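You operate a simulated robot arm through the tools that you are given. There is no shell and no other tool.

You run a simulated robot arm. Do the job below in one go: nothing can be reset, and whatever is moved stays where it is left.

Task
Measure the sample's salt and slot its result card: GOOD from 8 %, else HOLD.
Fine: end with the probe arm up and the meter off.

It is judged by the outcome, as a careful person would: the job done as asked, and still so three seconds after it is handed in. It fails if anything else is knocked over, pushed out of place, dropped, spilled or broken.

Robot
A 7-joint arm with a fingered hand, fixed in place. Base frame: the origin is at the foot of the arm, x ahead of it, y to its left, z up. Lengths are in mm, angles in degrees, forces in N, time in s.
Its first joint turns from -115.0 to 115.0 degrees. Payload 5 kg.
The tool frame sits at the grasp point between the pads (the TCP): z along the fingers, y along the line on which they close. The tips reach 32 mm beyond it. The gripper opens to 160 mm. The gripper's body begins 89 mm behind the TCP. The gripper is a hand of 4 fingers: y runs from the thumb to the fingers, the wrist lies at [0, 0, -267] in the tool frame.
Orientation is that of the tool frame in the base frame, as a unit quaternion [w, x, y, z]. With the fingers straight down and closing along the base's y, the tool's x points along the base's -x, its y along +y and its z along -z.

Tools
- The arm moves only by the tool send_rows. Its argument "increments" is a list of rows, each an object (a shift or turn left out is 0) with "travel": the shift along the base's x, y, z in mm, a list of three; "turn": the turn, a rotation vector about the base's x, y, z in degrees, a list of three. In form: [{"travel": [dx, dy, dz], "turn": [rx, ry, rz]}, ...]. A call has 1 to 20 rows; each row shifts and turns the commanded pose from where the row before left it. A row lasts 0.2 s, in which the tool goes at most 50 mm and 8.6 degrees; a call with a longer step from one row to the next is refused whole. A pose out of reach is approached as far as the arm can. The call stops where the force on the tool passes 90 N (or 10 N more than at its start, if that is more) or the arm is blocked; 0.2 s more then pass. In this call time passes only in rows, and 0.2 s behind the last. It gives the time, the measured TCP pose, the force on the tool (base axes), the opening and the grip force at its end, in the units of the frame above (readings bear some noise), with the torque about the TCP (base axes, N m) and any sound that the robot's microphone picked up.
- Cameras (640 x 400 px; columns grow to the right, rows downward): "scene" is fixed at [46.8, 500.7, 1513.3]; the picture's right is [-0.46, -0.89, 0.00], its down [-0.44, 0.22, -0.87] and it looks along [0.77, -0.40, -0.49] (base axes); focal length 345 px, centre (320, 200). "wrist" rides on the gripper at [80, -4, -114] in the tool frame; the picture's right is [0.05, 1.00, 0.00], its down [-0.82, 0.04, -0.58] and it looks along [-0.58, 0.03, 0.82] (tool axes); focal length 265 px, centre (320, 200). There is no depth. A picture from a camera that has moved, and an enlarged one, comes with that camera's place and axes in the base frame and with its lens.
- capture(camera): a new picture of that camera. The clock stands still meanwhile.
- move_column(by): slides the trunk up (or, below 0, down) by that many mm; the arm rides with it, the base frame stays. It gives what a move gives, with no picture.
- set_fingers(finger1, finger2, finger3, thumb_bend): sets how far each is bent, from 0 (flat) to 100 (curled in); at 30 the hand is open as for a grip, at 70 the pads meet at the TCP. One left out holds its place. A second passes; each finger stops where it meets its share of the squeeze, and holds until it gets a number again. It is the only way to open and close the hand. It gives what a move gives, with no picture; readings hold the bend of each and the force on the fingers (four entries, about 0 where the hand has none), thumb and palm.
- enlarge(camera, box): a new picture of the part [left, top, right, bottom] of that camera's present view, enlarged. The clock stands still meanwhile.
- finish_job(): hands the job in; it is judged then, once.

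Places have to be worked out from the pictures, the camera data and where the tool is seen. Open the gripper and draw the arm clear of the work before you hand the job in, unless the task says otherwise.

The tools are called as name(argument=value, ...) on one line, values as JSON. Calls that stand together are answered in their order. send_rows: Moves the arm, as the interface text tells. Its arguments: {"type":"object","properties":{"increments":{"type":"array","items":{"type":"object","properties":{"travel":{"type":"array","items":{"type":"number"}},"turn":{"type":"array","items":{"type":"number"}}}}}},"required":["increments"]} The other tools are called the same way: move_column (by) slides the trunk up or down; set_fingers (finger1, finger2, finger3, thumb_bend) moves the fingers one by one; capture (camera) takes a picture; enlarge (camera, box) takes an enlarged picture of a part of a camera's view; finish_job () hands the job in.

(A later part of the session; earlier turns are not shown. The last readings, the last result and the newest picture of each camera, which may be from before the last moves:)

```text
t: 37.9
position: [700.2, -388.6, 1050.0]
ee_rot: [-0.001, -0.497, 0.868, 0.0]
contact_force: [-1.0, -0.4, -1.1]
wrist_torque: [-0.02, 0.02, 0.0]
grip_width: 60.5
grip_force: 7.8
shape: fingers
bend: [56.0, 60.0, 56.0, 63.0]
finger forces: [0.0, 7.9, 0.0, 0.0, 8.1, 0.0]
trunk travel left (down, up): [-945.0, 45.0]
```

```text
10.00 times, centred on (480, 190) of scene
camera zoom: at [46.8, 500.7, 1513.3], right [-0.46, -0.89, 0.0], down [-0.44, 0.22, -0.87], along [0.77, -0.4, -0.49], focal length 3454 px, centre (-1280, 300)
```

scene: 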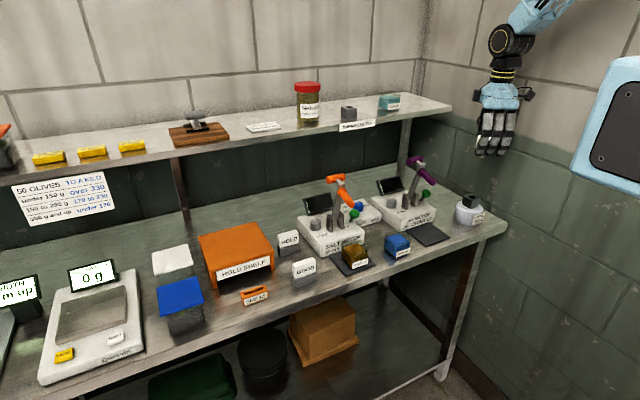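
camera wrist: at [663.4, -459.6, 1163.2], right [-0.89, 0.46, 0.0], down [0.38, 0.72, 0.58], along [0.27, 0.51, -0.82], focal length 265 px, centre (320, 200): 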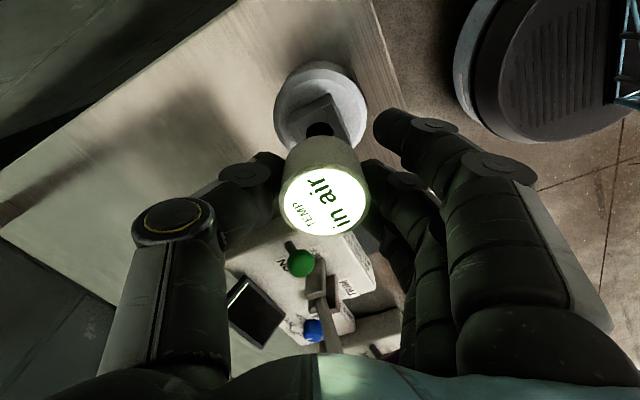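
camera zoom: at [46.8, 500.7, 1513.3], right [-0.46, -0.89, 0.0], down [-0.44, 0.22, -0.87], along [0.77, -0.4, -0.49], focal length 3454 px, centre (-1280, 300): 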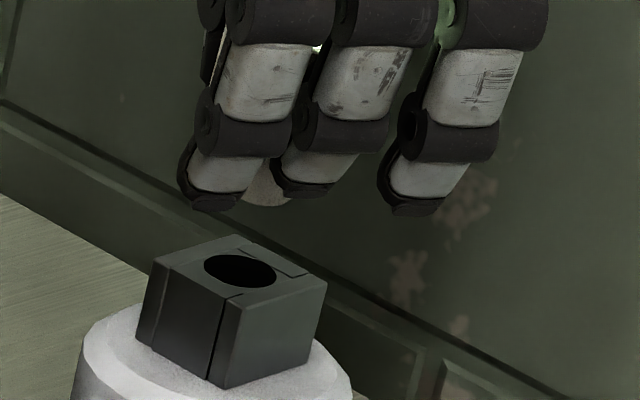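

The thermometer is held centred with equal forces (8 N) and the well is undisturbed. I raise it and carry it back toward its stand on the shelf.

send_rows(increments=[{"travel": [0, 0, 40]}, {"travel": [0, 0, 45]}, {"travel": [0, 0, 45]}, {"travel": [0, 0, 45]}, {"travel": [0, 0, 45]}, {"travel": [0, 0, 45]}, {"travel": [0, 0, 30]}, {"travel": [15, 36, 0]}, {"travel": [30, 35, 0]}, {"travel": [30, 34, 0]}, {"travel": [30, 34, 0]}, {"travel": [30, 32, 0]}, {"travel": [30, 32, 0]}, {"travel": [30, 30, 0]}, {"travel": [30, 28, 0]}, {"travel": [30, 25, 0]}, {"travel": [26, 24, 0]}, {"travel": [0, 0, 0]}])

capture(camera="wrist")

enlarge(camera="wrist", box=[260, 70, 400, 158])

enlarge(camera="wrist", box=[260, 140, 390, 250])

enlarge(camera="scene", box=[310, 50, 390, 130])

```text
t: 41.7
position: [979.9, -79.9, 1344.3]
ee_rot: [0.0, -0.496, 0.869, 0.0]
contact_force: [-0.3, -1.3, -0.2]
wrist_torque: [0.06, -0.04, 0.01]
grip_width: 60.1
grip_force: 8.0
shape: fingers
bend: [56.0, 60.0, 56.0, 63.0]
finger forces: [0.1, 8.0, 0.0, 0.0, 7.9, 0.0]
trunk travel left (down, up): [-945.0, 45.0]
```

```text
taken
camera wrist: at [942.7, -149.7, 1457.8], right [-0.89, 0.46, 0.0], down [0.38, 0.72, 0.58], along [0.27, 0.51, -0.82], focal length 265 px, centre (320, 200)
```

wrist: 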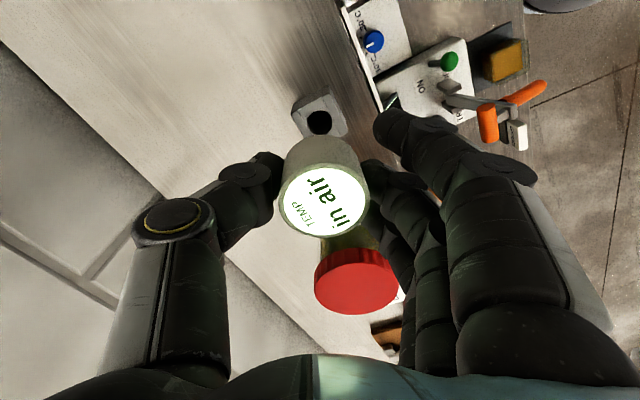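

```text
4.55 times, centred on (330, 114) of wrist
camera zoom: at [942.7, -149.7, 1457.8], right [-0.89, 0.46, 0.0], down [0.38, 0.72, 0.58], along [0.27, 0.51, -0.82], focal length 1206 px, centre (274, 591)
```

zoom: 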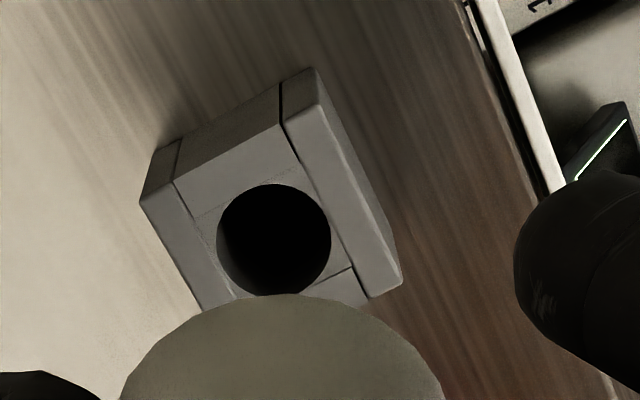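

```text
3.64 times, centred on (325, 195) of wrist
camera zoom: at [942.7, -149.7, 1457.8], right [-0.89, 0.46, 0.0], down [0.38, 0.72, 0.58], along [0.27, 0.51, -0.82], focal length 965 px, centre (302, 218)
```

zoom: 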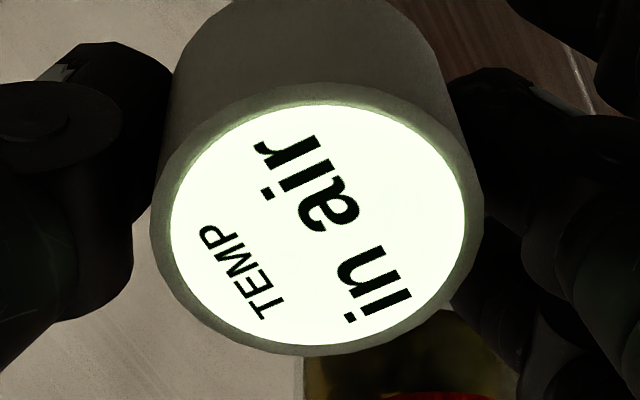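

```text
5.00 times, centred on (350, 90) of scene
camera zoom: at [46.8, 500.7, 1513.3], right [-0.46, -0.89, 0.0], down [-0.44, 0.22, -0.87], along [0.77, -0.4, -0.49], focal length 1727 px, centre (170, 750)
```

zoom: 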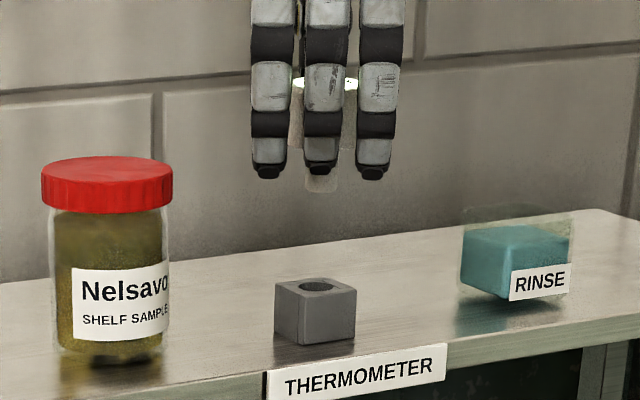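

The stand hole computes to about (979.5, -79.3). I zoom on stem and stand from the scene camera to confirm the lateral offset.

enlarge(camera="scene", box=[338, 76, 362, 92])

enlarge(camera="scene", box=[338, 98, 362, 114])

```text
16.00 times, centred on (350, 84) of scene
camera zoom: at [46.8, 500.7, 1513.3], right [-0.46, -0.89, 0.0], down [-0.44, 0.22, -0.87], along [0.77, -0.4, -0.49], focal length 5526 px, centre (-160, 2056)
```

zoom: 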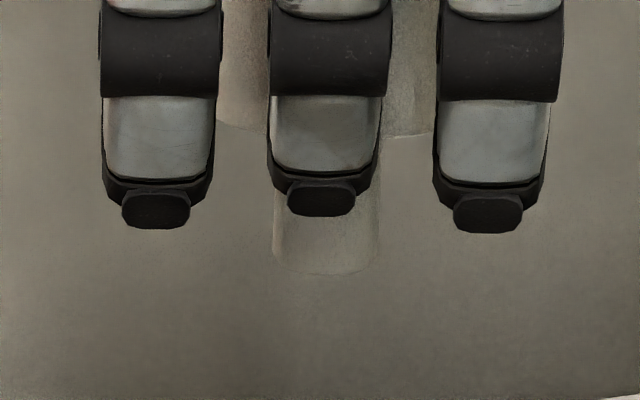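

```text
16.00 times, centred on (350, 106) of scene
camera zoom: at [46.8, 500.7, 1513.3], right [-0.46, -0.89, 0.0], down [-0.44, 0.22, -0.87], along [0.77, -0.4, -0.49], focal length 5526 px, centre (-160, 1704)
```

zoom: 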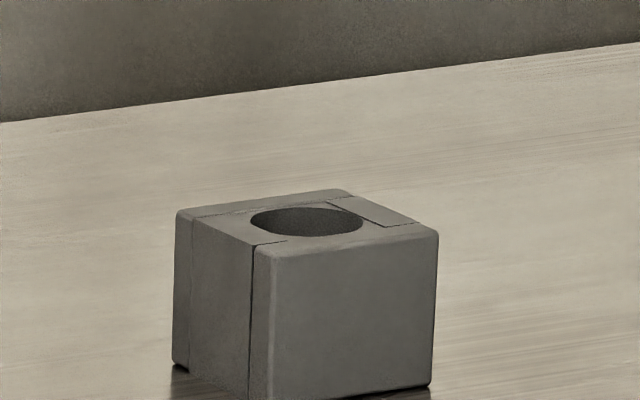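

The stem measures about 20 mm and the hole about 22.6 mm, so fit is tight; the stem is about 1.7 mm to the right of the hole as seen from the scene camera. I correct and lower to just above the stand.

send_rows(increments=[{"travel": [1.8, 1.0, -15]}, {"travel": [0, 0, -20]}, {"travel": [0, 0, -15]}, {"travel": [0, 0, -5]}, {"travel": [0, 0, 0]}])

enlarge(camera="scene", box=[338, 92, 362, 108])

enlarge(camera="wrist", box=[260, 80, 400, 168])

```text
t: 42.9
position: [981.7, -76.1, 1290.2]
ee_rot: [0.001, -0.498, 0.867, -0.001]
contact_force: [0.5, -0.6, -1.9]
wrist_torque: [-0.01, 0.01, -0.03]
grip_width: 60.3
grip_force: 8.0
shape: fingers
bend: [56.0, 60.0, 56.0, 63.0]
finger forces: [0.0, 7.9, 0.1, 0.0, 7.9, 0.1]
trunk travel left (down, up): [-945.0, 45.0]
```

```text
16.00 times, centred on (350, 100) of scene
camera zoom: at [46.8, 500.7, 1513.3], right [-0.46, -0.89, 0.0], down [-0.44, 0.22, -0.87], along [0.77, -0.4, -0.49], focal length 5526 px, centre (-160, 1800)
```

zoom: 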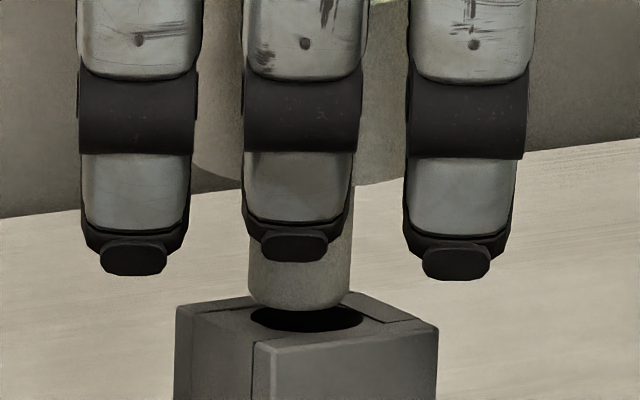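

```text
4.55 times, centred on (330, 124) of wrist
camera zoom: at [944.4, -147.5, 1402.3], right [-0.89, 0.46, 0.0], down [0.38, 0.72, 0.58], along [0.27, 0.51, -0.82], focal length 1206 px, centre (274, 546)
```

zoom: 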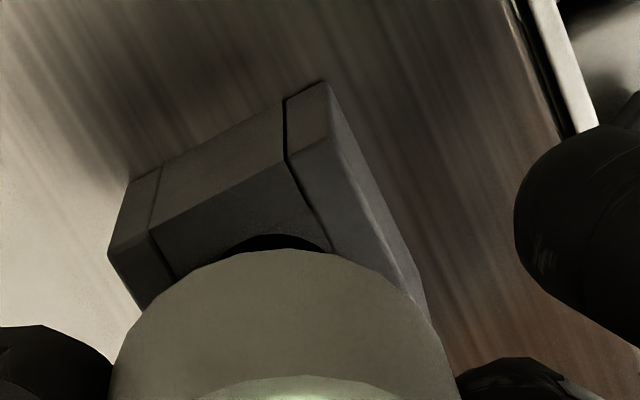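

Now the stem is about 1.1 mm left of the hole. I nudge by (-0.6, -1.0) and check again before lowering.

send_rows(increments=[{"travel": [-0.6, -1.0, 0]}, {"travel": [0, 0, 0]}])

enlarge(camera="scene", box=[338, 92, 362, 108])

enlarge(camera="wrist", box=[290, 110, 360, 154])

```text
t: 43.5
position: [981.1, -77.0, 1289.6]
ee_rot: [0.0, -0.496, 0.868, 0.0]
contact_force: [0.3, 0.6, -1.2]
wrist_torque: [0.01, -0.02, 0.03]
grip_width: 60.1
grip_force: 8.0
shape: fingers
bend: [56.0, 60.0, 56.0, 63.0]
finger forces: [0.0, 8.0, 0.0, 0.1, 7.9, 0.0]
trunk travel left (down, up): [-945.0, 45.0]
```

```text
16.00 times, centred on (350, 100) of scene
camera zoom: at [46.8, 500.7, 1513.3], right [-0.46, -0.89, 0.0], down [-0.44, 0.22, -0.87], along [0.77, -0.4, -0.49], focal length 5526 px, centre (-160, 1800)
```

zoom: 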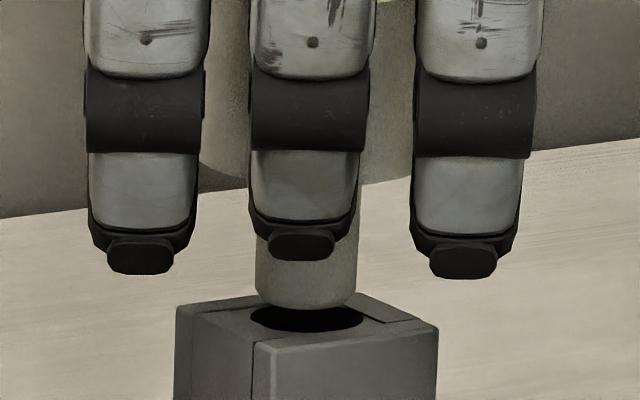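

```text
9.09 times, centred on (325, 132) of wrist
camera zoom: at [943.7, -148.6, 1402.5], right [-0.89, 0.46, 0.0], down [0.38, 0.72, 0.58], along [0.27, 0.51, -0.82], focal length 2413 px, centre (274, 818)
```

zoom: 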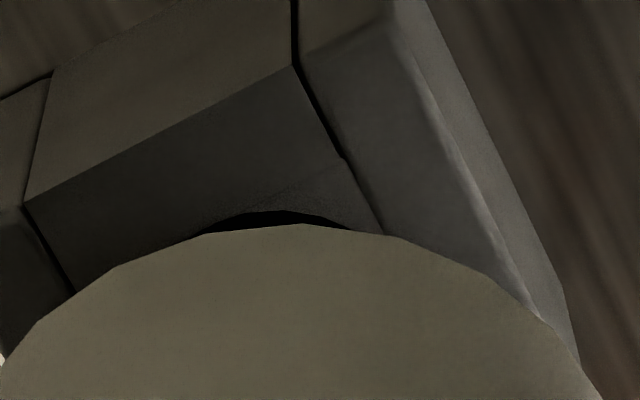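

Laterally aligned now; the wrist view suggests about 0.8 mm in the other direction. I nudge (0.6, -0.3) and lower gently past the contact height.

send_rows(increments=[{"travel": [0.6, -0.3, 0]}, {"travel": [0, 0, -2]}, {"travel": [0, 0, -2]}, {"travel": [0, 0, -1.5]}, {"travel": [0, 0, -1.5]}])

enlarge(camera="scene", box=[338, 92, 362, 108])

```text
t: 44.7
position: [982.2, -77.3, 1282.9]
ee_rot: [0.0, -0.497, 0.868, 0.0]
contact_force: [0.3, 0.7, -0.5]
wrist_torque: [-0.02, 0.02, 0.0]
grip_width: 59.9
grip_force: 7.5
shape: fingers
bend: [56.0, 59.0, 56.0, 63.0]
finger forces: [0.0, 8.2, 0.0, 0.1, 7.7, 0.0]
trunk travel left (down, up): [-945.0, 45.0]
```

```text
16.00 times, centred on (350, 100) of scene
camera zoom: at [46.8, 500.7, 1513.3], right [-0.46, -0.89, 0.0], down [-0.44, 0.22, -0.87], along [0.77, -0.4, -0.49], focal length 5526 px, centre (-160, 1800)
```

zoom: 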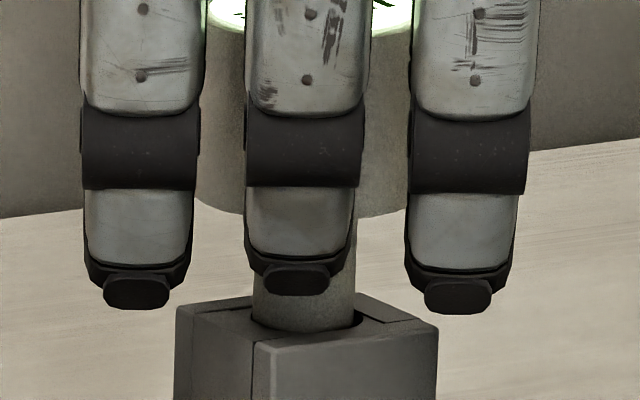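

No contact force and the stem appears to be inside the hole's rim. I continue down gently.

send_rows(increments=[{"travel": [0, 0, -2]}, {"travel": [0, 0, -2]}, {"travel": [0, 0, -2]}])

enlarge(camera="scene", box=[338, 92, 362, 108])

```text
t: 45.5
position: [983.2, -78.1, 1277.4]
ee_rot: [0.001, -0.496, 0.868, 0.0]
contact_force: [-0.4, -0.2, -0.8]
wrist_torque: [-0.02, 0.02, 0.0]
grip_width: 60.3
grip_force: 8.1
shape: fingers
bend: [56.0, 59.0, 56.0, 63.0]
finger forces: [0.1, 8.4, 0.1, 0.0, 7.8, 0.1]
trunk travel left (down, up): [-945.0, 45.0]
```

```text
16.00 times, centred on (350, 100) of scene
camera zoom: at [46.8, 500.7, 1513.3], right [-0.46, -0.89, 0.0], down [-0.44, 0.22, -0.87], along [0.77, -0.4, -0.49], focal length 5526 px, centre (-160, 1800)
```

zoom: 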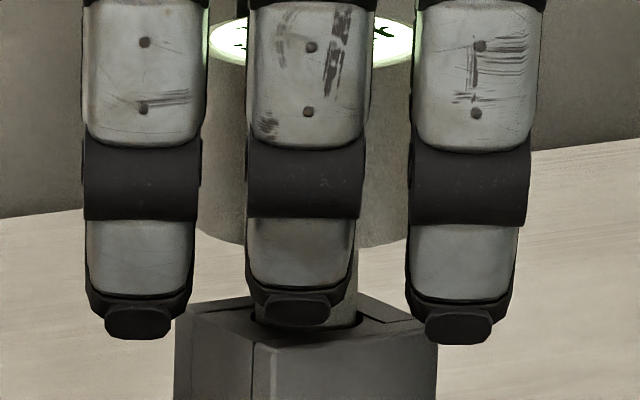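

The stem is clearly in the stand. I lower the rest toward seating (TCP about 1256), watching force.

send_rows(increments=[{"travel": [0, 0, -3]}, {"travel": [0, 0, -3]}, {"travel": [0, 0, -3]}, {"travel": [0, 0, -3]}, {"travel": [0, 0, -3]}])

```text
t: 46.7
position: [981.9, -78.4, 1261.8]
ee_rot: [0.0, -0.496, 0.868, 0.0]
contact_force: [-1.5, 0.4, 2.5]
wrist_torque: [0.04, 0.07, 0.01]
grip_width: 60.1
grip_force: 9.2
shape: fingers
bend: [56.0, 60.0, 56.0, 63.0]
finger forces: [0.0, 10.8, 0.0, 0.0, 8.1, 0.0]
trunk travel left (down, up): [-945.0, 45.0]
```

A slight 2.5 N appears at z 1262. I look whether the shoulder is already on the stand.

enlarge(camera="scene", box=[338, 94, 362, 110])

enlarge(camera="wrist", box=[260, 100, 400, 250])

```text
16.00 times, centred on (350, 102) of scene
camera zoom: at [46.8, 500.7, 1513.3], right [-0.46, -0.89, 0.0], down [-0.44, 0.22, -0.87], along [0.77, -0.4, -0.49], focal length 5526 px, centre (-160, 1768)
```

zoom: 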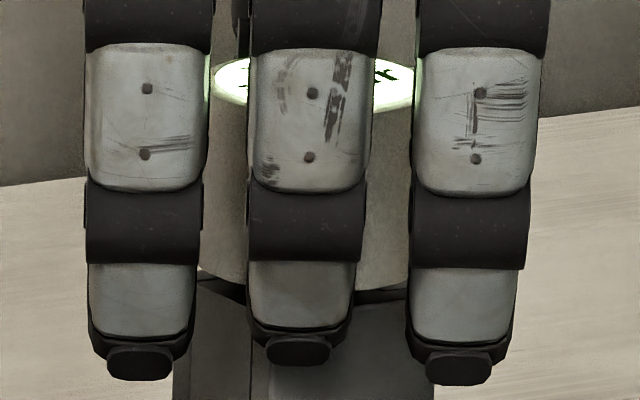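

```text
2.67 times, centred on (330, 175) of wrist
camera zoom: at [944.2, -149.6, 1376.0], right [-0.89, 0.46, 0.0], down [0.38, 0.72, 0.58], along [0.27, 0.51, -0.82], focal length 708 px, centre (293, 267)
```

zoom: 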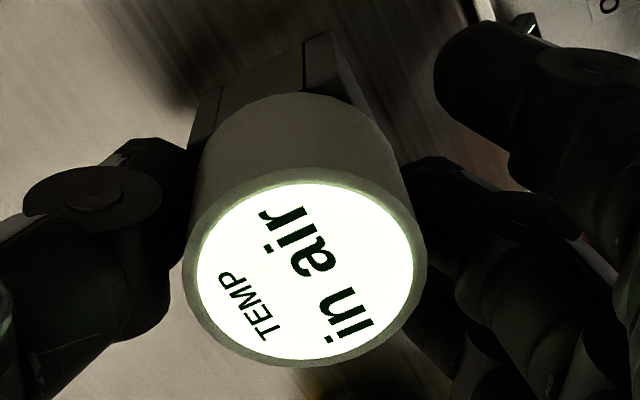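

A small gap of a few millimetres remains under the cylinder. I lower 2 mm at a time.

send_rows(increments=[{"travel": [0, 0, -1.5]}, {"travel": [0, 0, -1.5]}, {"travel": [0, 0, 0]}])

enlarge(camera="scene", box=[338, 94, 362, 110])

```text
t: 47.5
position: [980.7, -79.1, 1260.4]
ee_rot: [0.001, -0.496, 0.868, 0.0]
contact_force: [-4.2, -1.1, 7.0]
wrist_torque: [0.1, 0.29, 0.1]
grip_width: 59.0
grip_force: 10.3
shape: fingers
bend: [56.0, 60.0, 56.0, 64.0]
finger forces: [0.1, 13.2, 0.0, 0.0, 7.2, 0.0]
trunk travel left (down, up): [-945.0, 45.0]
```

```text
16.00 times, centred on (350, 102) of scene
camera zoom: at [46.8, 500.7, 1513.3], right [-0.46, -0.89, 0.0], down [-0.44, 0.22, -0.87], along [0.77, -0.4, -0.49], focal length 5526 px, centre (-160, 1768)
```

zoom: 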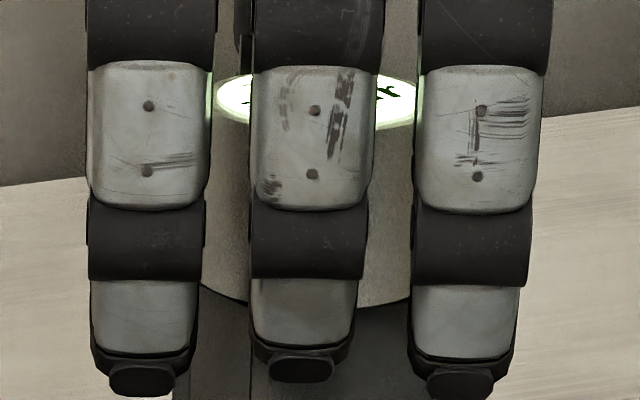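

The shoulder is on the stand with light contact. I open the fingers to release it.

set_fingers(finger1=48, finger2=48, finger3=48, thumb_bend=48)

capture(camera="wrist")

enlarge(camera="scene", box=[330, 84, 370, 114])

```text
t: 48.5
position: [982.0, -78.5, 1258.8]
ee_rot: [0.0, -0.497, 0.868, 0.0]
contact_force: [-0.4, 0.7, -0.6]
wrist_torque: [0.01, 0.01, 0.0]
grip_width: 98.4
grip_force: 0.0
shape: fingers
bend: [48.0, 48.0, 48.0, 48.0]
finger forces: [0.1, 0.0, 0.0, 0.0, 0.1, 0.1]
trunk travel left (down, up): [-945.0, 45.0]
```

```text
taken
camera wrist: at [944.9, -149.8, 1372.2], right [-0.89, 0.46, 0.0], down [0.38, 0.72, 0.58], along [0.27, 0.51, -0.82], focal length 265 px, centre (320, 200)
```

wrist: 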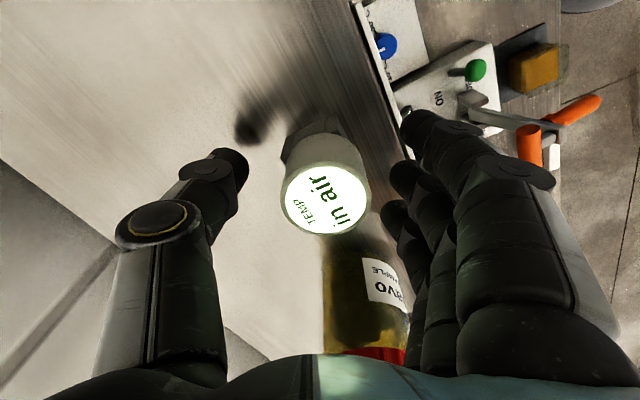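

```text
13.33 times, centred on (350, 99) of scene
camera zoom: at [46.8, 500.7, 1513.3], right [-0.46, -0.89, 0.0], down [-0.44, 0.22, -0.87], along [0.77, -0.4, -0.49], focal length 4605 px, centre (-80, 1547)
```

zoom: 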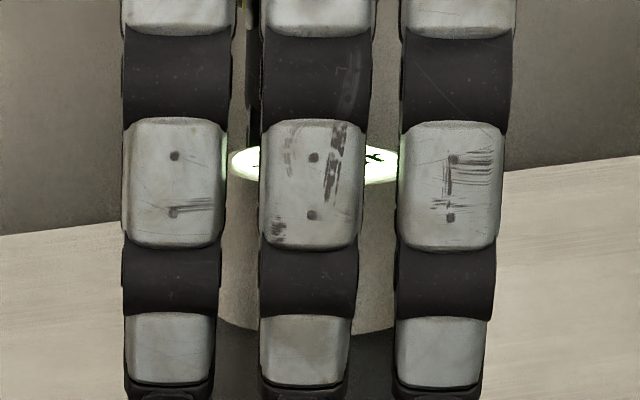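

The thermometer stands in its holder again. I raise the hand straight up and away from the shelf, then check.

send_rows(increments=[{"travel": [0, 0, 8]}, {"travel": [0, 0, 20]}, {"travel": [0, 0, 35]}, {"travel": [0, 0, 45]}, {"travel": [0, 0, 40]}, {"travel": [-45, 0, 0]}, {"travel": [-45, 0, 0]}, {"travel": [-45, 0, 0]}])

capture(camera="wrist")

enlarge(camera="scene", box=[290, 70, 420, 140])

```text
t: 50.3
position: [843.9, -80.3, 1410.0]
ee_rot: [0.0, -0.497, 0.868, -0.001]
contact_force: [-0.7, -0.2, 0.3]
wrist_torque: [0.02, -0.11, 0.03]
grip_width: 98.6
grip_force: 0.1
shape: fingers
bend: [48.0, 48.0, 48.0, 48.0]
finger forces: [0.0, 0.0, 0.0, 0.0, 0.0, 0.0]
trunk travel left (down, up): [-945.0, 45.0]
```

```text
taken
camera wrist: at [806.3, -151.7, 1522.2], right [-0.89, 0.46, 0.0], down [0.38, 0.72, 0.58], along [0.27, 0.51, -0.82], focal length 265 px, centre (320, 200)
```

wrist: 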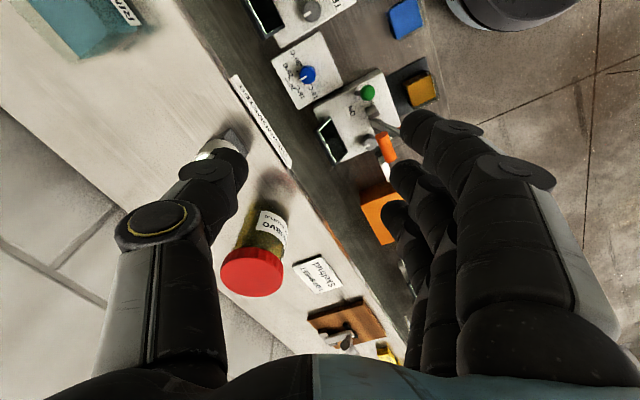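

```text
4.92 times, centred on (355, 105) of scene
camera zoom: at [46.8, 500.7, 1513.3], right [-0.46, -0.89, 0.0], down [-0.44, 0.22, -0.87], along [0.77, -0.4, -0.49], focal length 1700 px, centre (148, 668)
```

zoom: 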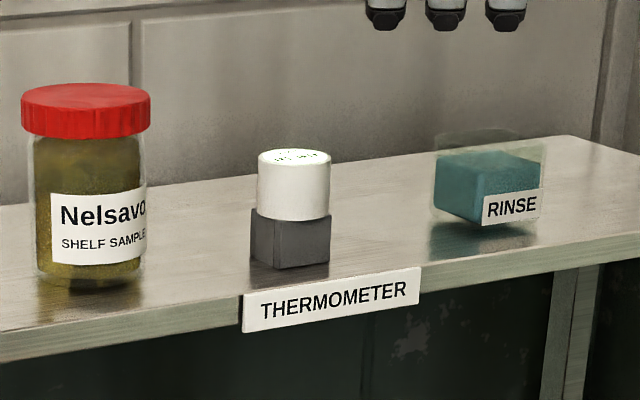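

The thermometer is back in place as before. Now I check the temperature dial closely in the wrist view.

enlarge(camera="wrist", box=[268, 40, 348, 104])

enlarge(camera="wrist", box=[290, 55, 326, 85])

```text
6.25 times, centred on (308, 72) of wrist
camera zoom: at [806.3, -151.7, 1522.2], right [-0.89, 0.46, 0.0], down [0.38, 0.72, 0.58], along [0.27, 0.51, -0.82], focal length 1659 px, centre (395, 1000)
```

zoom: 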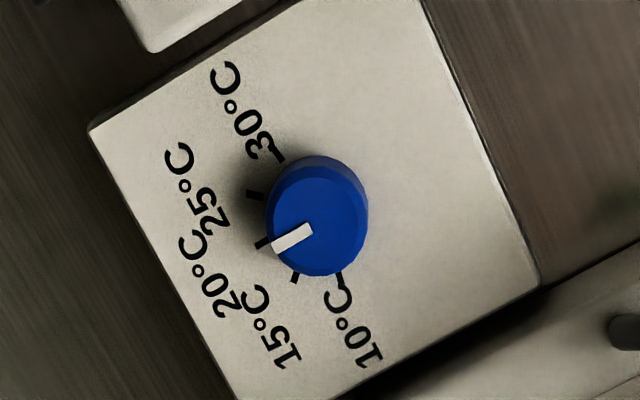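

```text
13.33 times, centred on (308, 70) of wrist
camera zoom: at [806.3, -151.7, 1522.2], right [-0.89, 0.46, 0.0], down [0.38, 0.72, 0.58], along [0.27, 0.51, -0.82], focal length 3539 px, centre (480, 1933)
```

zoom: 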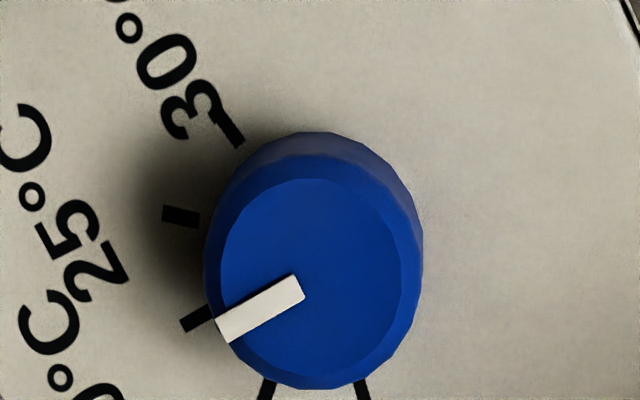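

The dial pointer sits exactly on the 20 °C tick, so no change is needed there. Next is switching the meter on: I turn the hand to closing along x, move in front of the switch (still above everything) and close the fingers into a poking shape.

send_rows(increments=[{"travel": [-30, 15, 0], "turn": [0, 0, 7.6]}, {"travel": [-30, 20, 0], "turn": [0, 0, 7.6]}, {"travel": [-30, 20, 0], "turn": [0, 0, 7.6]}, {"travel": [-14, 28, 0], "turn": [0, 0, 7.7]}, {"travel": [0, 0, -45]}, {"travel": [0, 0, -45]}, {"travel": [0, 0, -45]}, {"travel": [0, 0, -45]}, {"travel": [0, 0, -30]}])

set_fingers(finger1=68, finger2=68, finger3=68, thumb_bend=68)

capture(camera="wrist")

capture(camera="scene")

```text
t: 52.3
position: [744.2, 4.7, 1196.3]
ee_rot: [0.001, 0.708, -0.707, 0.0]
contact_force: [-0.3, -0.6, -0.5]
wrist_torque: [0.01, 0.0, -0.02]
grip_width: 98.9
grip_force: 0.0
shape: fingers
bend: [48.0, 48.0, 48.0, 48.0]
finger forces: [0.0, 0.1, 0.0, 0.1, 0.0, 0.1]
trunk travel left (down, up): [-945.0, 45.0]
```

```text
t: 53.3
position: [743.8, 5.2, 1195.5]
ee_rot: [0.0, 0.708, -0.706, 0.0]
contact_force: [-0.5, -0.3, -0.7]
wrist_torque: [-0.01, 0.01, 0.0]
grip_width: 28.7
grip_force: 0.1
shape: fingers
bend: [68.0, 68.0, 68.0, 68.0]
finger forces: [0.1, 0.0, 0.0, 0.0, 0.0, 0.0]
trunk travel left (down, up): [-945.0, 45.0]
```

```text
taken
camera wrist: at [747.6, -75.1, 1309.6], right [-1.0, -0.05, 0.0], down [-0.04, 0.82, 0.58], along [-0.03, 0.58, -0.82], focal length 265 px, centre (320, 200)
```

wrist: 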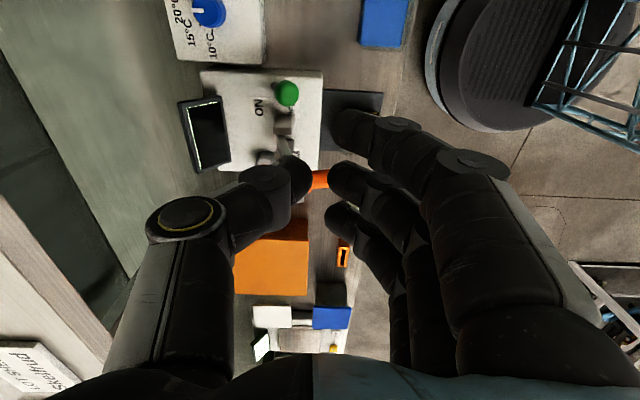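

```text
taken
```

scene: 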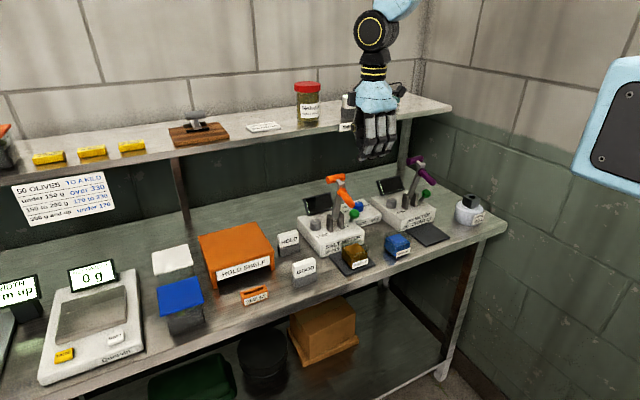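

With three fingers spread about ±43 mm, the hand would come close to the probe arm, so I curl the fingers away, use only the thumb as the poker, and tilt the hand 25° so its body stays on the free (-y) side.

set_fingers(finger1=100, finger2=100, finger3=100, thumb_bend=62)

send_rows(increments=[{"travel": [-10, -10, 0], "turn": [8.3, 0, 0]}, {"travel": [-10, -10, 0], "turn": [8.3, 0, 0]}, {"travel": [-10, -10, 0], "turn": [8.4, 0, 0]}, {"travel": [0, 0, -30]}, {"travel": [0, 0, -30]}, {"travel": [0, 0, 0]}])

capture(camera="wrist")

enlarge(camera="scene", box=[280, 90, 440, 260])

```text
t: 54.3
position: [743.6, 5.6, 1197.0]
ee_rot: [-0.001, 0.708, -0.706, 0.0]
contact_force: [1.3, 0.3, 0.4]
wrist_torque: [0.0, 0.01, 0.0]
grip_width: 54.4
grip_force: 0.0
shape: fingers
bend: [100.0, 100.0, 100.0, 62.0]
finger forces: [0.0, 0.0, 0.1, 0.0, 0.0, 0.0]
trunk travel left (down, up): [-945.0, 45.0]
```

```text
t: 55.7
position: [714.9, -25.0, 1136.2]
ee_rot: [-0.153, 0.691, -0.69, -0.153]
contact_force: [0.1, -0.3, 0.3]
wrist_torque: [-0.03, 0.0, -0.02]
grip_width: 54.2
grip_force: 0.0
shape: fingers
bend: [100.0, 100.0, 100.0, 62.0]
finger forces: [0.1, 0.1, 0.0, 0.0, 0.0, 0.0]
trunk travel left (down, up): [-945.0, 45.0]
```

```text
taken
camera wrist: at [719.2, -145.7, 1205.1], right [-1.0, -0.05, -0.02], down [-0.04, 0.5, 0.87], along [-0.03, 0.87, -0.5], focal length 265 px, centre (320, 200)
```

wrist: 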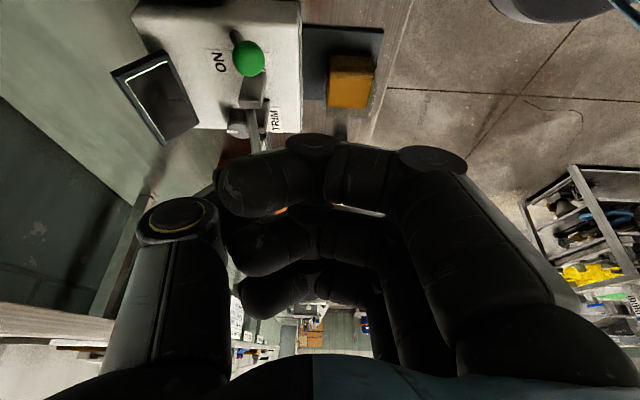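

```text
2.35 times, centred on (360, 175) of scene
camera zoom: at [46.8, 500.7, 1513.3], right [-0.46, -0.89, 0.0], down [-0.44, 0.22, -0.87], along [0.77, -0.4, -0.49], focal length 813 px, centre (226, 259)
```

zoom: 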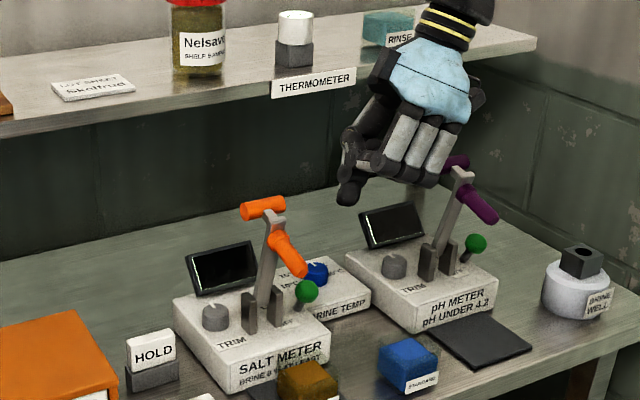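

The thumb now points down with its tip about 29 mm below and 20 mm ahead (+x) of the TCP, matching the scene view. I lower it to just in front of the green knob (x about 742, knob front about x 771).

send_rows(increments=[{"travel": [5, 21, 0]}, {"travel": [0, 0, -40]}, {"travel": [0, 0, -40]}, {"travel": [0, 0, -40]}, {"travel": [0, 0, -29]}, {"travel": [0, 0, 0]}])

enlarge(camera="scene", box=[300, 150, 400, 240])

capture(camera="wrist")

```text
t: 57.1
position: [718.7, -5.2, 986.9]
ee_rot: [-0.153, 0.691, -0.69, -0.153]
contact_force: [-0.2, 0.8, 0.0]
wrist_torque: [-0.01, -0.04, 0.0]
grip_width: 54.3
grip_force: 0.0
shape: fingers
bend: [100.0, 100.0, 100.0, 62.0]
finger forces: [0.1, 0.1, 0.0, 0.0, 0.1, 0.0]
trunk travel left (down, up): [-945.0, 45.0]
```

```text
4.44 times, centred on (350, 195) of scene
camera zoom: at [46.8, 500.7, 1513.3], right [-0.46, -0.89, 0.0], down [-0.44, 0.22, -0.87], along [0.77, -0.4, -0.49], focal length 1535 px, centre (187, 222)
```

zoom: 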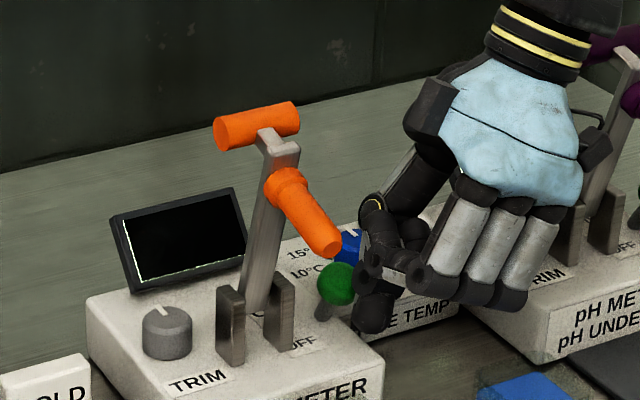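

```text
taken
camera wrist: at [722.2, -124.6, 1055.2], right [-1.0, -0.05, -0.02], down [-0.04, 0.49, 0.87], along [-0.03, 0.87, -0.5], focal length 265 px, centre (320, 200)
```

wrist: 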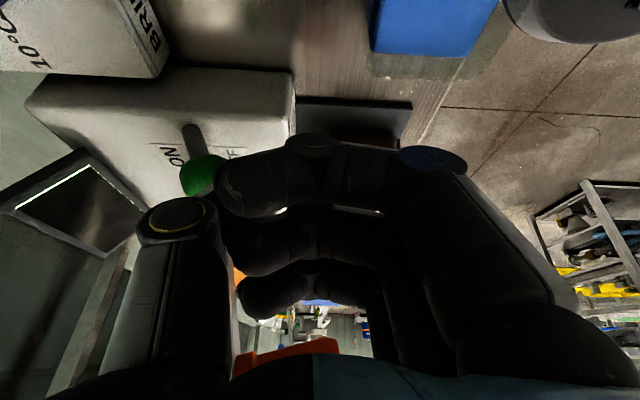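

The thumb tip is in front of the knob at the right height. I push toward +x in steps, watching the force.

send_rows(increments=[{"travel": [8, 0, 0]}, {"travel": [8, 0, 0]}, {"travel": [6, 0, 0]}, {"travel": [6, 0, 0]}, {"travel": [0, 0, 0]}])

enlarge(camera="scene", box=[300, 150, 400, 240])

```text
t: 58.3
position: [747.4, -3.6, 988.8]
ee_rot: [-0.153, 0.691, -0.69, -0.153]
contact_force: [-0.3, -0.1, 0.3]
wrist_torque: [-0.02, 0.01, 0.01]
grip_width: 54.2
grip_force: 0.0
shape: fingers
bend: [100.0, 100.0, 100.0, 62.0]
finger forces: [0.0, 0.0, 0.0, 0.0, 0.0, 0.0]
trunk travel left (down, up): [-945.0, 45.0]
```

```text
4.44 times, centred on (350, 195) of scene
camera zoom: at [46.8, 500.7, 1513.3], right [-0.46, -0.89, 0.0], down [-0.44, 0.22, -0.87], along [0.77, -0.4, -0.49], focal length 1535 px, centre (187, 222)
```

zoom: 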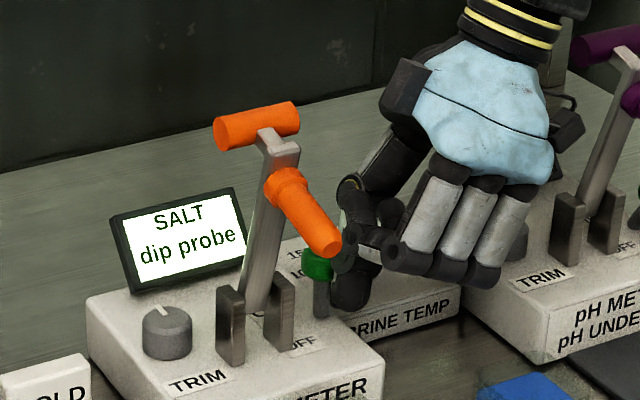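

The meter is on: "SALT – dip probe". The lever is about upright, so I push it a bit further to be sure it latches at ON.

send_rows(increments=[{"travel": [6, 0, 0]}, {"travel": [6, 0, 0]}, {"travel": [5, 0, 0]}, {"travel": [0, 0, 0]}])

enlarge(camera="scene", box=[300, 150, 400, 240])

```text
t: 59.3
position: [763.3, -4.8, 987.0]
ee_rot: [-0.153, 0.691, -0.689, -0.154]
contact_force: [0.2, -0.4, 0.4]
wrist_torque: [0.01, -0.01, 0.02]
grip_width: 54.0
grip_force: 0.0
shape: fingers
bend: [100.0, 100.0, 100.0, 62.0]
finger forces: [0.0, 0.0, 0.1, 0.0, 0.0, 0.0]
trunk travel left (down, up): [-945.0, 45.0]
```

```text
4.44 times, centred on (350, 195) of scene
camera zoom: at [46.8, 500.7, 1513.3], right [-0.46, -0.89, 0.0], down [-0.44, 0.22, -0.87], along [0.77, -0.4, -0.49], focal length 1535 px, centre (187, 222)
```

zoom: 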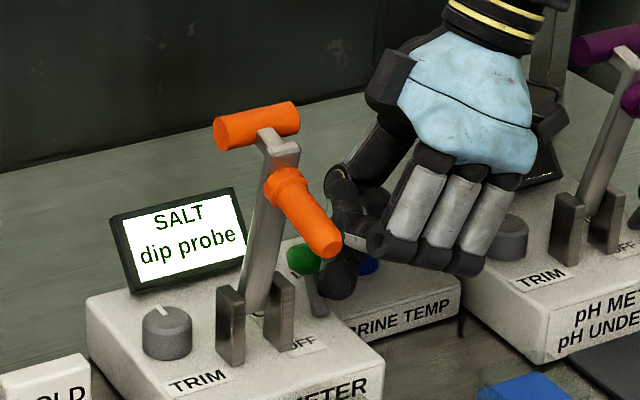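

The lever leans to the ON side now. I back the thumb off and rise clear, then plan lowering the probe arm.

send_rows(increments=[{"travel": [-20, -5, 0]}, {"travel": [-30, -10, 10]}, {"travel": [0, 0, 45]}, {"travel": [0, 0, 45]}, {"travel": [0, 0, 45]}, {"travel": [0, 0, 40]}])

capture(camera="wrist")

capture(camera="scene")

enlarge(camera="scene", box=[300, 160, 380, 270])

```text
t: 60.7
position: [712.9, -20.8, 1174.6]
ee_rot: [-0.152, 0.692, -0.689, -0.154]
contact_force: [-1.3, 0.7, -0.3]
wrist_torque: [0.01, -0.01, 0.0]
grip_width: 53.8
grip_force: 0.0
shape: fingers
bend: [100.0, 100.0, 100.0, 62.0]
finger forces: [0.0, 0.1, 0.0, 0.0, 0.0, 0.0]
trunk travel left (down, up): [-945.0, 45.0]
```

```text
taken
camera wrist: at [717.1, -141.9, 1242.8], right [-1.0, -0.05, -0.02], down [-0.04, 0.5, 0.87], along [-0.03, 0.87, -0.5], focal length 265 px, centre (320, 200)
```

wrist: 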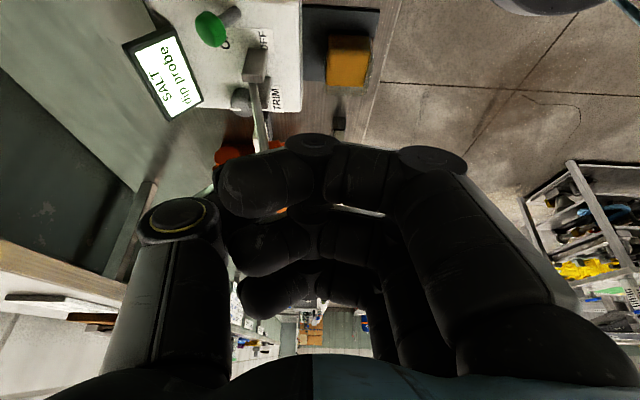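

```text
taken
```

scene: 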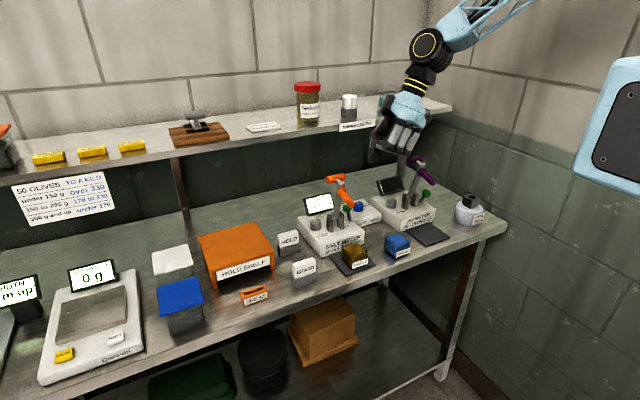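

```text
3.64 times, centred on (340, 215) of scene
camera zoom: at [46.8, 500.7, 1513.3], right [-0.46, -0.89, 0.0], down [-0.44, 0.22, -0.87], along [0.77, -0.4, -0.49], focal length 1256 px, centre (247, 146)
```

zoom: 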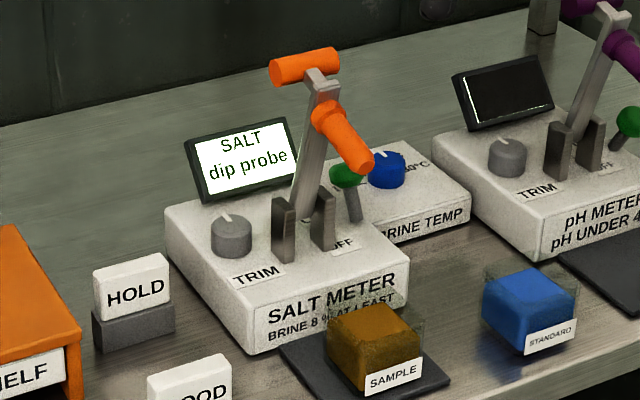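

The lever stays on. Next, the probe arm: I will pinch the orange crossbar by its two ends (closing along y), so it can pivot in the grip while I follow its arc. I first turn the hand back to its original orientation at a safe height and open it.

send_rows(increments=[{"travel": [-20, 10, 25], "turn": [-8.3, 0, 0]}, {"travel": [-20, 10, 25], "turn": [-8.3, 0, 0]}, {"travel": [-20, 10, 25], "turn": [-8.4, 0, 0]}, {"travel": [-5, 5, 0], "turn": [0, 0, -8.2]}, {"travel": [-5, 5, 0], "turn": [0, 0, -8.2]}, {"travel": [0, 5, 0], "turn": [0, 0, -8.2]}, {"travel": [0, 5, 0], "turn": [0, 0, -8.2]}, {"travel": [0, 5, 0], "turn": [0, 0, -8.2]}, {"travel": [0, 5, 0], "turn": [0, 0, -8.2]}, {"travel": [0, 5, 0], "turn": [0, 0, -8.2]}, {"travel": [0, 5, 0], "turn": [0, 0, -8.2]}, {"travel": [0, 5, 0], "turn": [0, 0, -8.2]}, {"travel": [0, 5, 0], "turn": [0, 0, -8.2]}, {"travel": [0, 5, 0], "turn": [0, 0, -8.0]}])

set_fingers(finger1=42, finger2=44, finger3=42, thumb_bend=46)

capture(camera="wrist")

enlarge(camera="wrist", box=[240, 170, 400, 310])

```text
t: 63.7
position: [643.6, 65.9, 1246.8]
ee_rot: [0.0, 0.002, 1.0, -0.001]
contact_force: [0.1, -0.8, -1.1]
wrist_torque: [0.0, 0.02, -0.01]
grip_width: 54.1
grip_force: 0.1
shape: fingers
bend: [100.0, 100.0, 100.0, 62.0]
finger forces: [0.0, 0.0, 0.0, 0.0, 0.0, 0.0]
trunk travel left (down, up): [-945.0, 45.0]
```

```text
t: 64.7
position: [644.1, 65.7, 1248.6]
ee_rot: [0.0, -0.001, 1.0, 0.0]
contact_force: [-0.6, 0.0, 1.0]
wrist_torque: [0.0, 0.01, -0.01]
grip_width: 114.2
grip_force: 0.1
shape: fingers
bend: [42.0, 44.0, 42.0, 46.0]
finger forces: [0.1, 0.0, 0.0, 0.0, 0.1, 0.0]
trunk travel left (down, up): [-945.0, 45.0]
```

```text
taken
camera wrist: at [562.9, 61.9, 1361.4], right [-0.05, 1.0, 0.0], down [0.82, 0.04, 0.58], along [0.58, 0.03, -0.82], focal length 265 px, centre (320, 200)
```

wrist: 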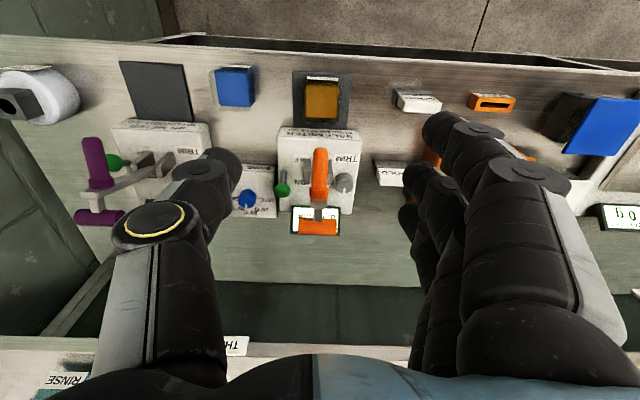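

```text
2.86 times, centred on (320, 240) of wrist
camera zoom: at [562.9, 61.9, 1361.4], right [-0.05, 1.0, 0.0], down [0.82, 0.04, 0.58], along [0.58, 0.03, -0.82], focal length 758 px, centre (320, 86)
```

zoom: 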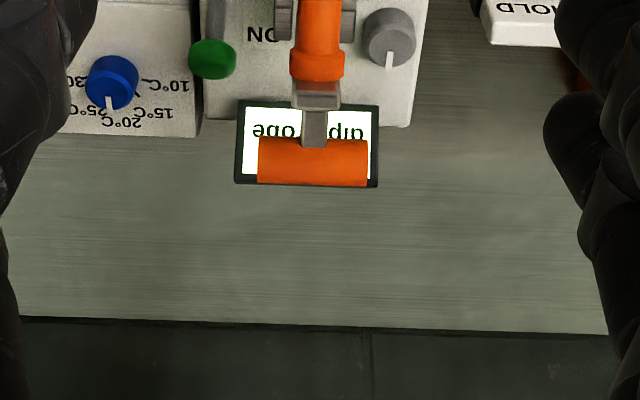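

The crossbar centre is confirmed at about (792, 70, 1096), 50 mm long. I move above it, still clear, and check alignment.

send_rows(increments=[{"travel": [37, 1, -10]}, {"travel": [37, 1, -10]}, {"travel": [37, 1, -10]}, {"travel": [37, 1, -15]}, {"travel": [0, 0, 0]}])

capture(camera="wrist")

enlarge(camera="scene", box=[280, 100, 420, 240])

```text
t: 65.9
position: [791.0, 71.0, 1204.2]
ee_rot: [0.001, -0.001, 1.0, 0.001]
contact_force: [-0.4, -0.5, -0.1]
wrist_torque: [0.0, 0.03, 0.0]
grip_width: 114.3
grip_force: 0.0
shape: fingers
bend: [42.0, 44.0, 42.0, 46.0]
finger forces: [0.1, 0.0, 0.0, 0.0, 0.1, 0.0]
trunk travel left (down, up): [-945.0, 45.0]
```

```text
taken
camera wrist: at [709.7, 66.1, 1317.5], right [-0.05, 1.0, 0.0], down [0.82, 0.04, 0.58], along [0.58, 0.03, -0.82], focal length 265 px, centre (320, 200)
```

wrist: 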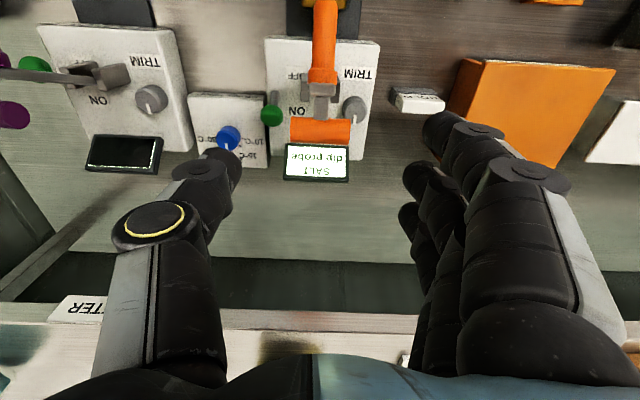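

```text
2.86 times, centred on (350, 170) of scene
camera zoom: at [46.8, 500.7, 1513.3], right [-0.46, -0.89, 0.0], down [-0.44, 0.22, -0.87], along [0.77, -0.4, -0.49], focal length 987 px, centre (234, 286)
```

zoom: 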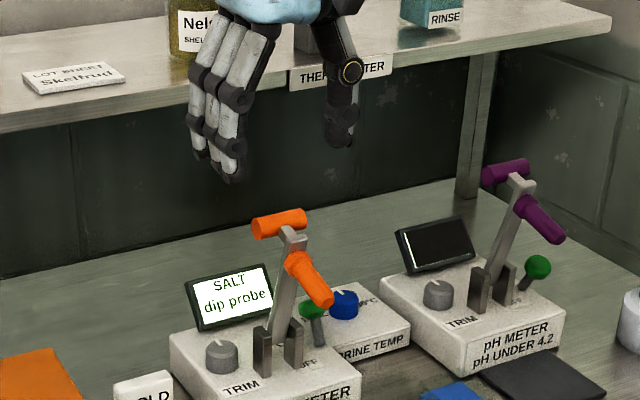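

Aligned: the crossbar sits on the tool axis in the image. I lower to the crossbar height with the open fingers straddling its ends.

send_rows(increments=[{"travel": [1, -0.5, -30]}, {"travel": [1, -0.5, -30]}, {"travel": [0, 0, -25]}, {"travel": [0, 0, -15]}, {"travel": [0, 0, -7]}, {"travel": [0, 0, 0]}])

capture(camera="wrist")

enlarge(camera="scene", box=[280, 130, 400, 230])

```text
t: 67.3
position: [792.7, 68.2, 1097.3]
ee_rot: [0.0, -0.001, 1.0, 0.0]
contact_force: [-0.6, -0.4, -0.8]
wrist_torque: [0.01, 0.01, 0.01]
grip_width: 114.7
grip_force: 0.0
shape: fingers
bend: [42.0, 44.0, 42.0, 46.0]
finger forces: [0.0, 0.0, 0.1, 0.0, 0.1, 0.1]
trunk travel left (down, up): [-945.0, 45.0]
```

```text
taken
camera wrist: at [712.6, 64.8, 1209.4], right [-0.05, 1.0, 0.0], down [0.82, 0.04, 0.58], along [0.58, 0.03, -0.82], focal length 265 px, centre (320, 200)
```

wrist: 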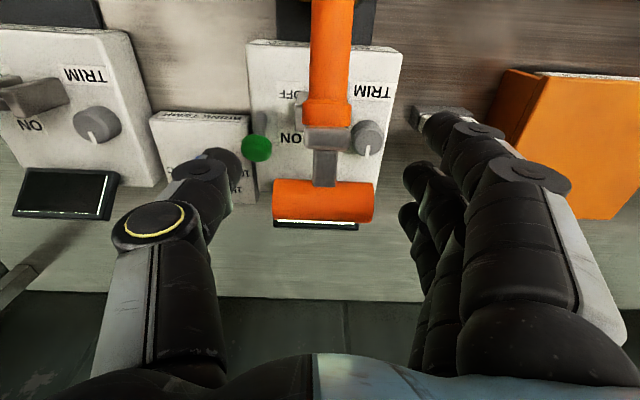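

```text
4.00 times, centred on (340, 180) of scene
camera zoom: at [46.8, 500.7, 1513.3], right [-0.46, -0.89, 0.0], down [-0.44, 0.22, -0.87], along [0.77, -0.4, -0.49], focal length 1382 px, centre (240, 280)
```

zoom: 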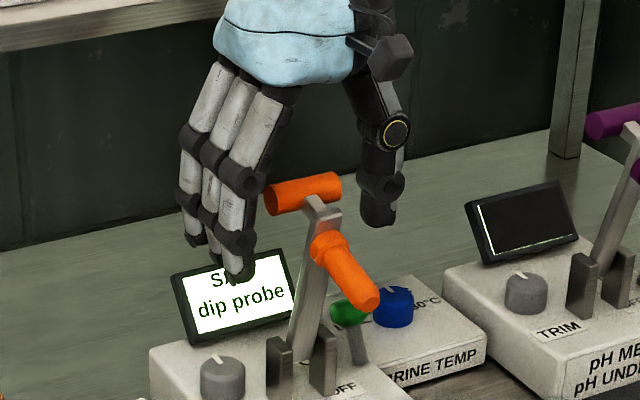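

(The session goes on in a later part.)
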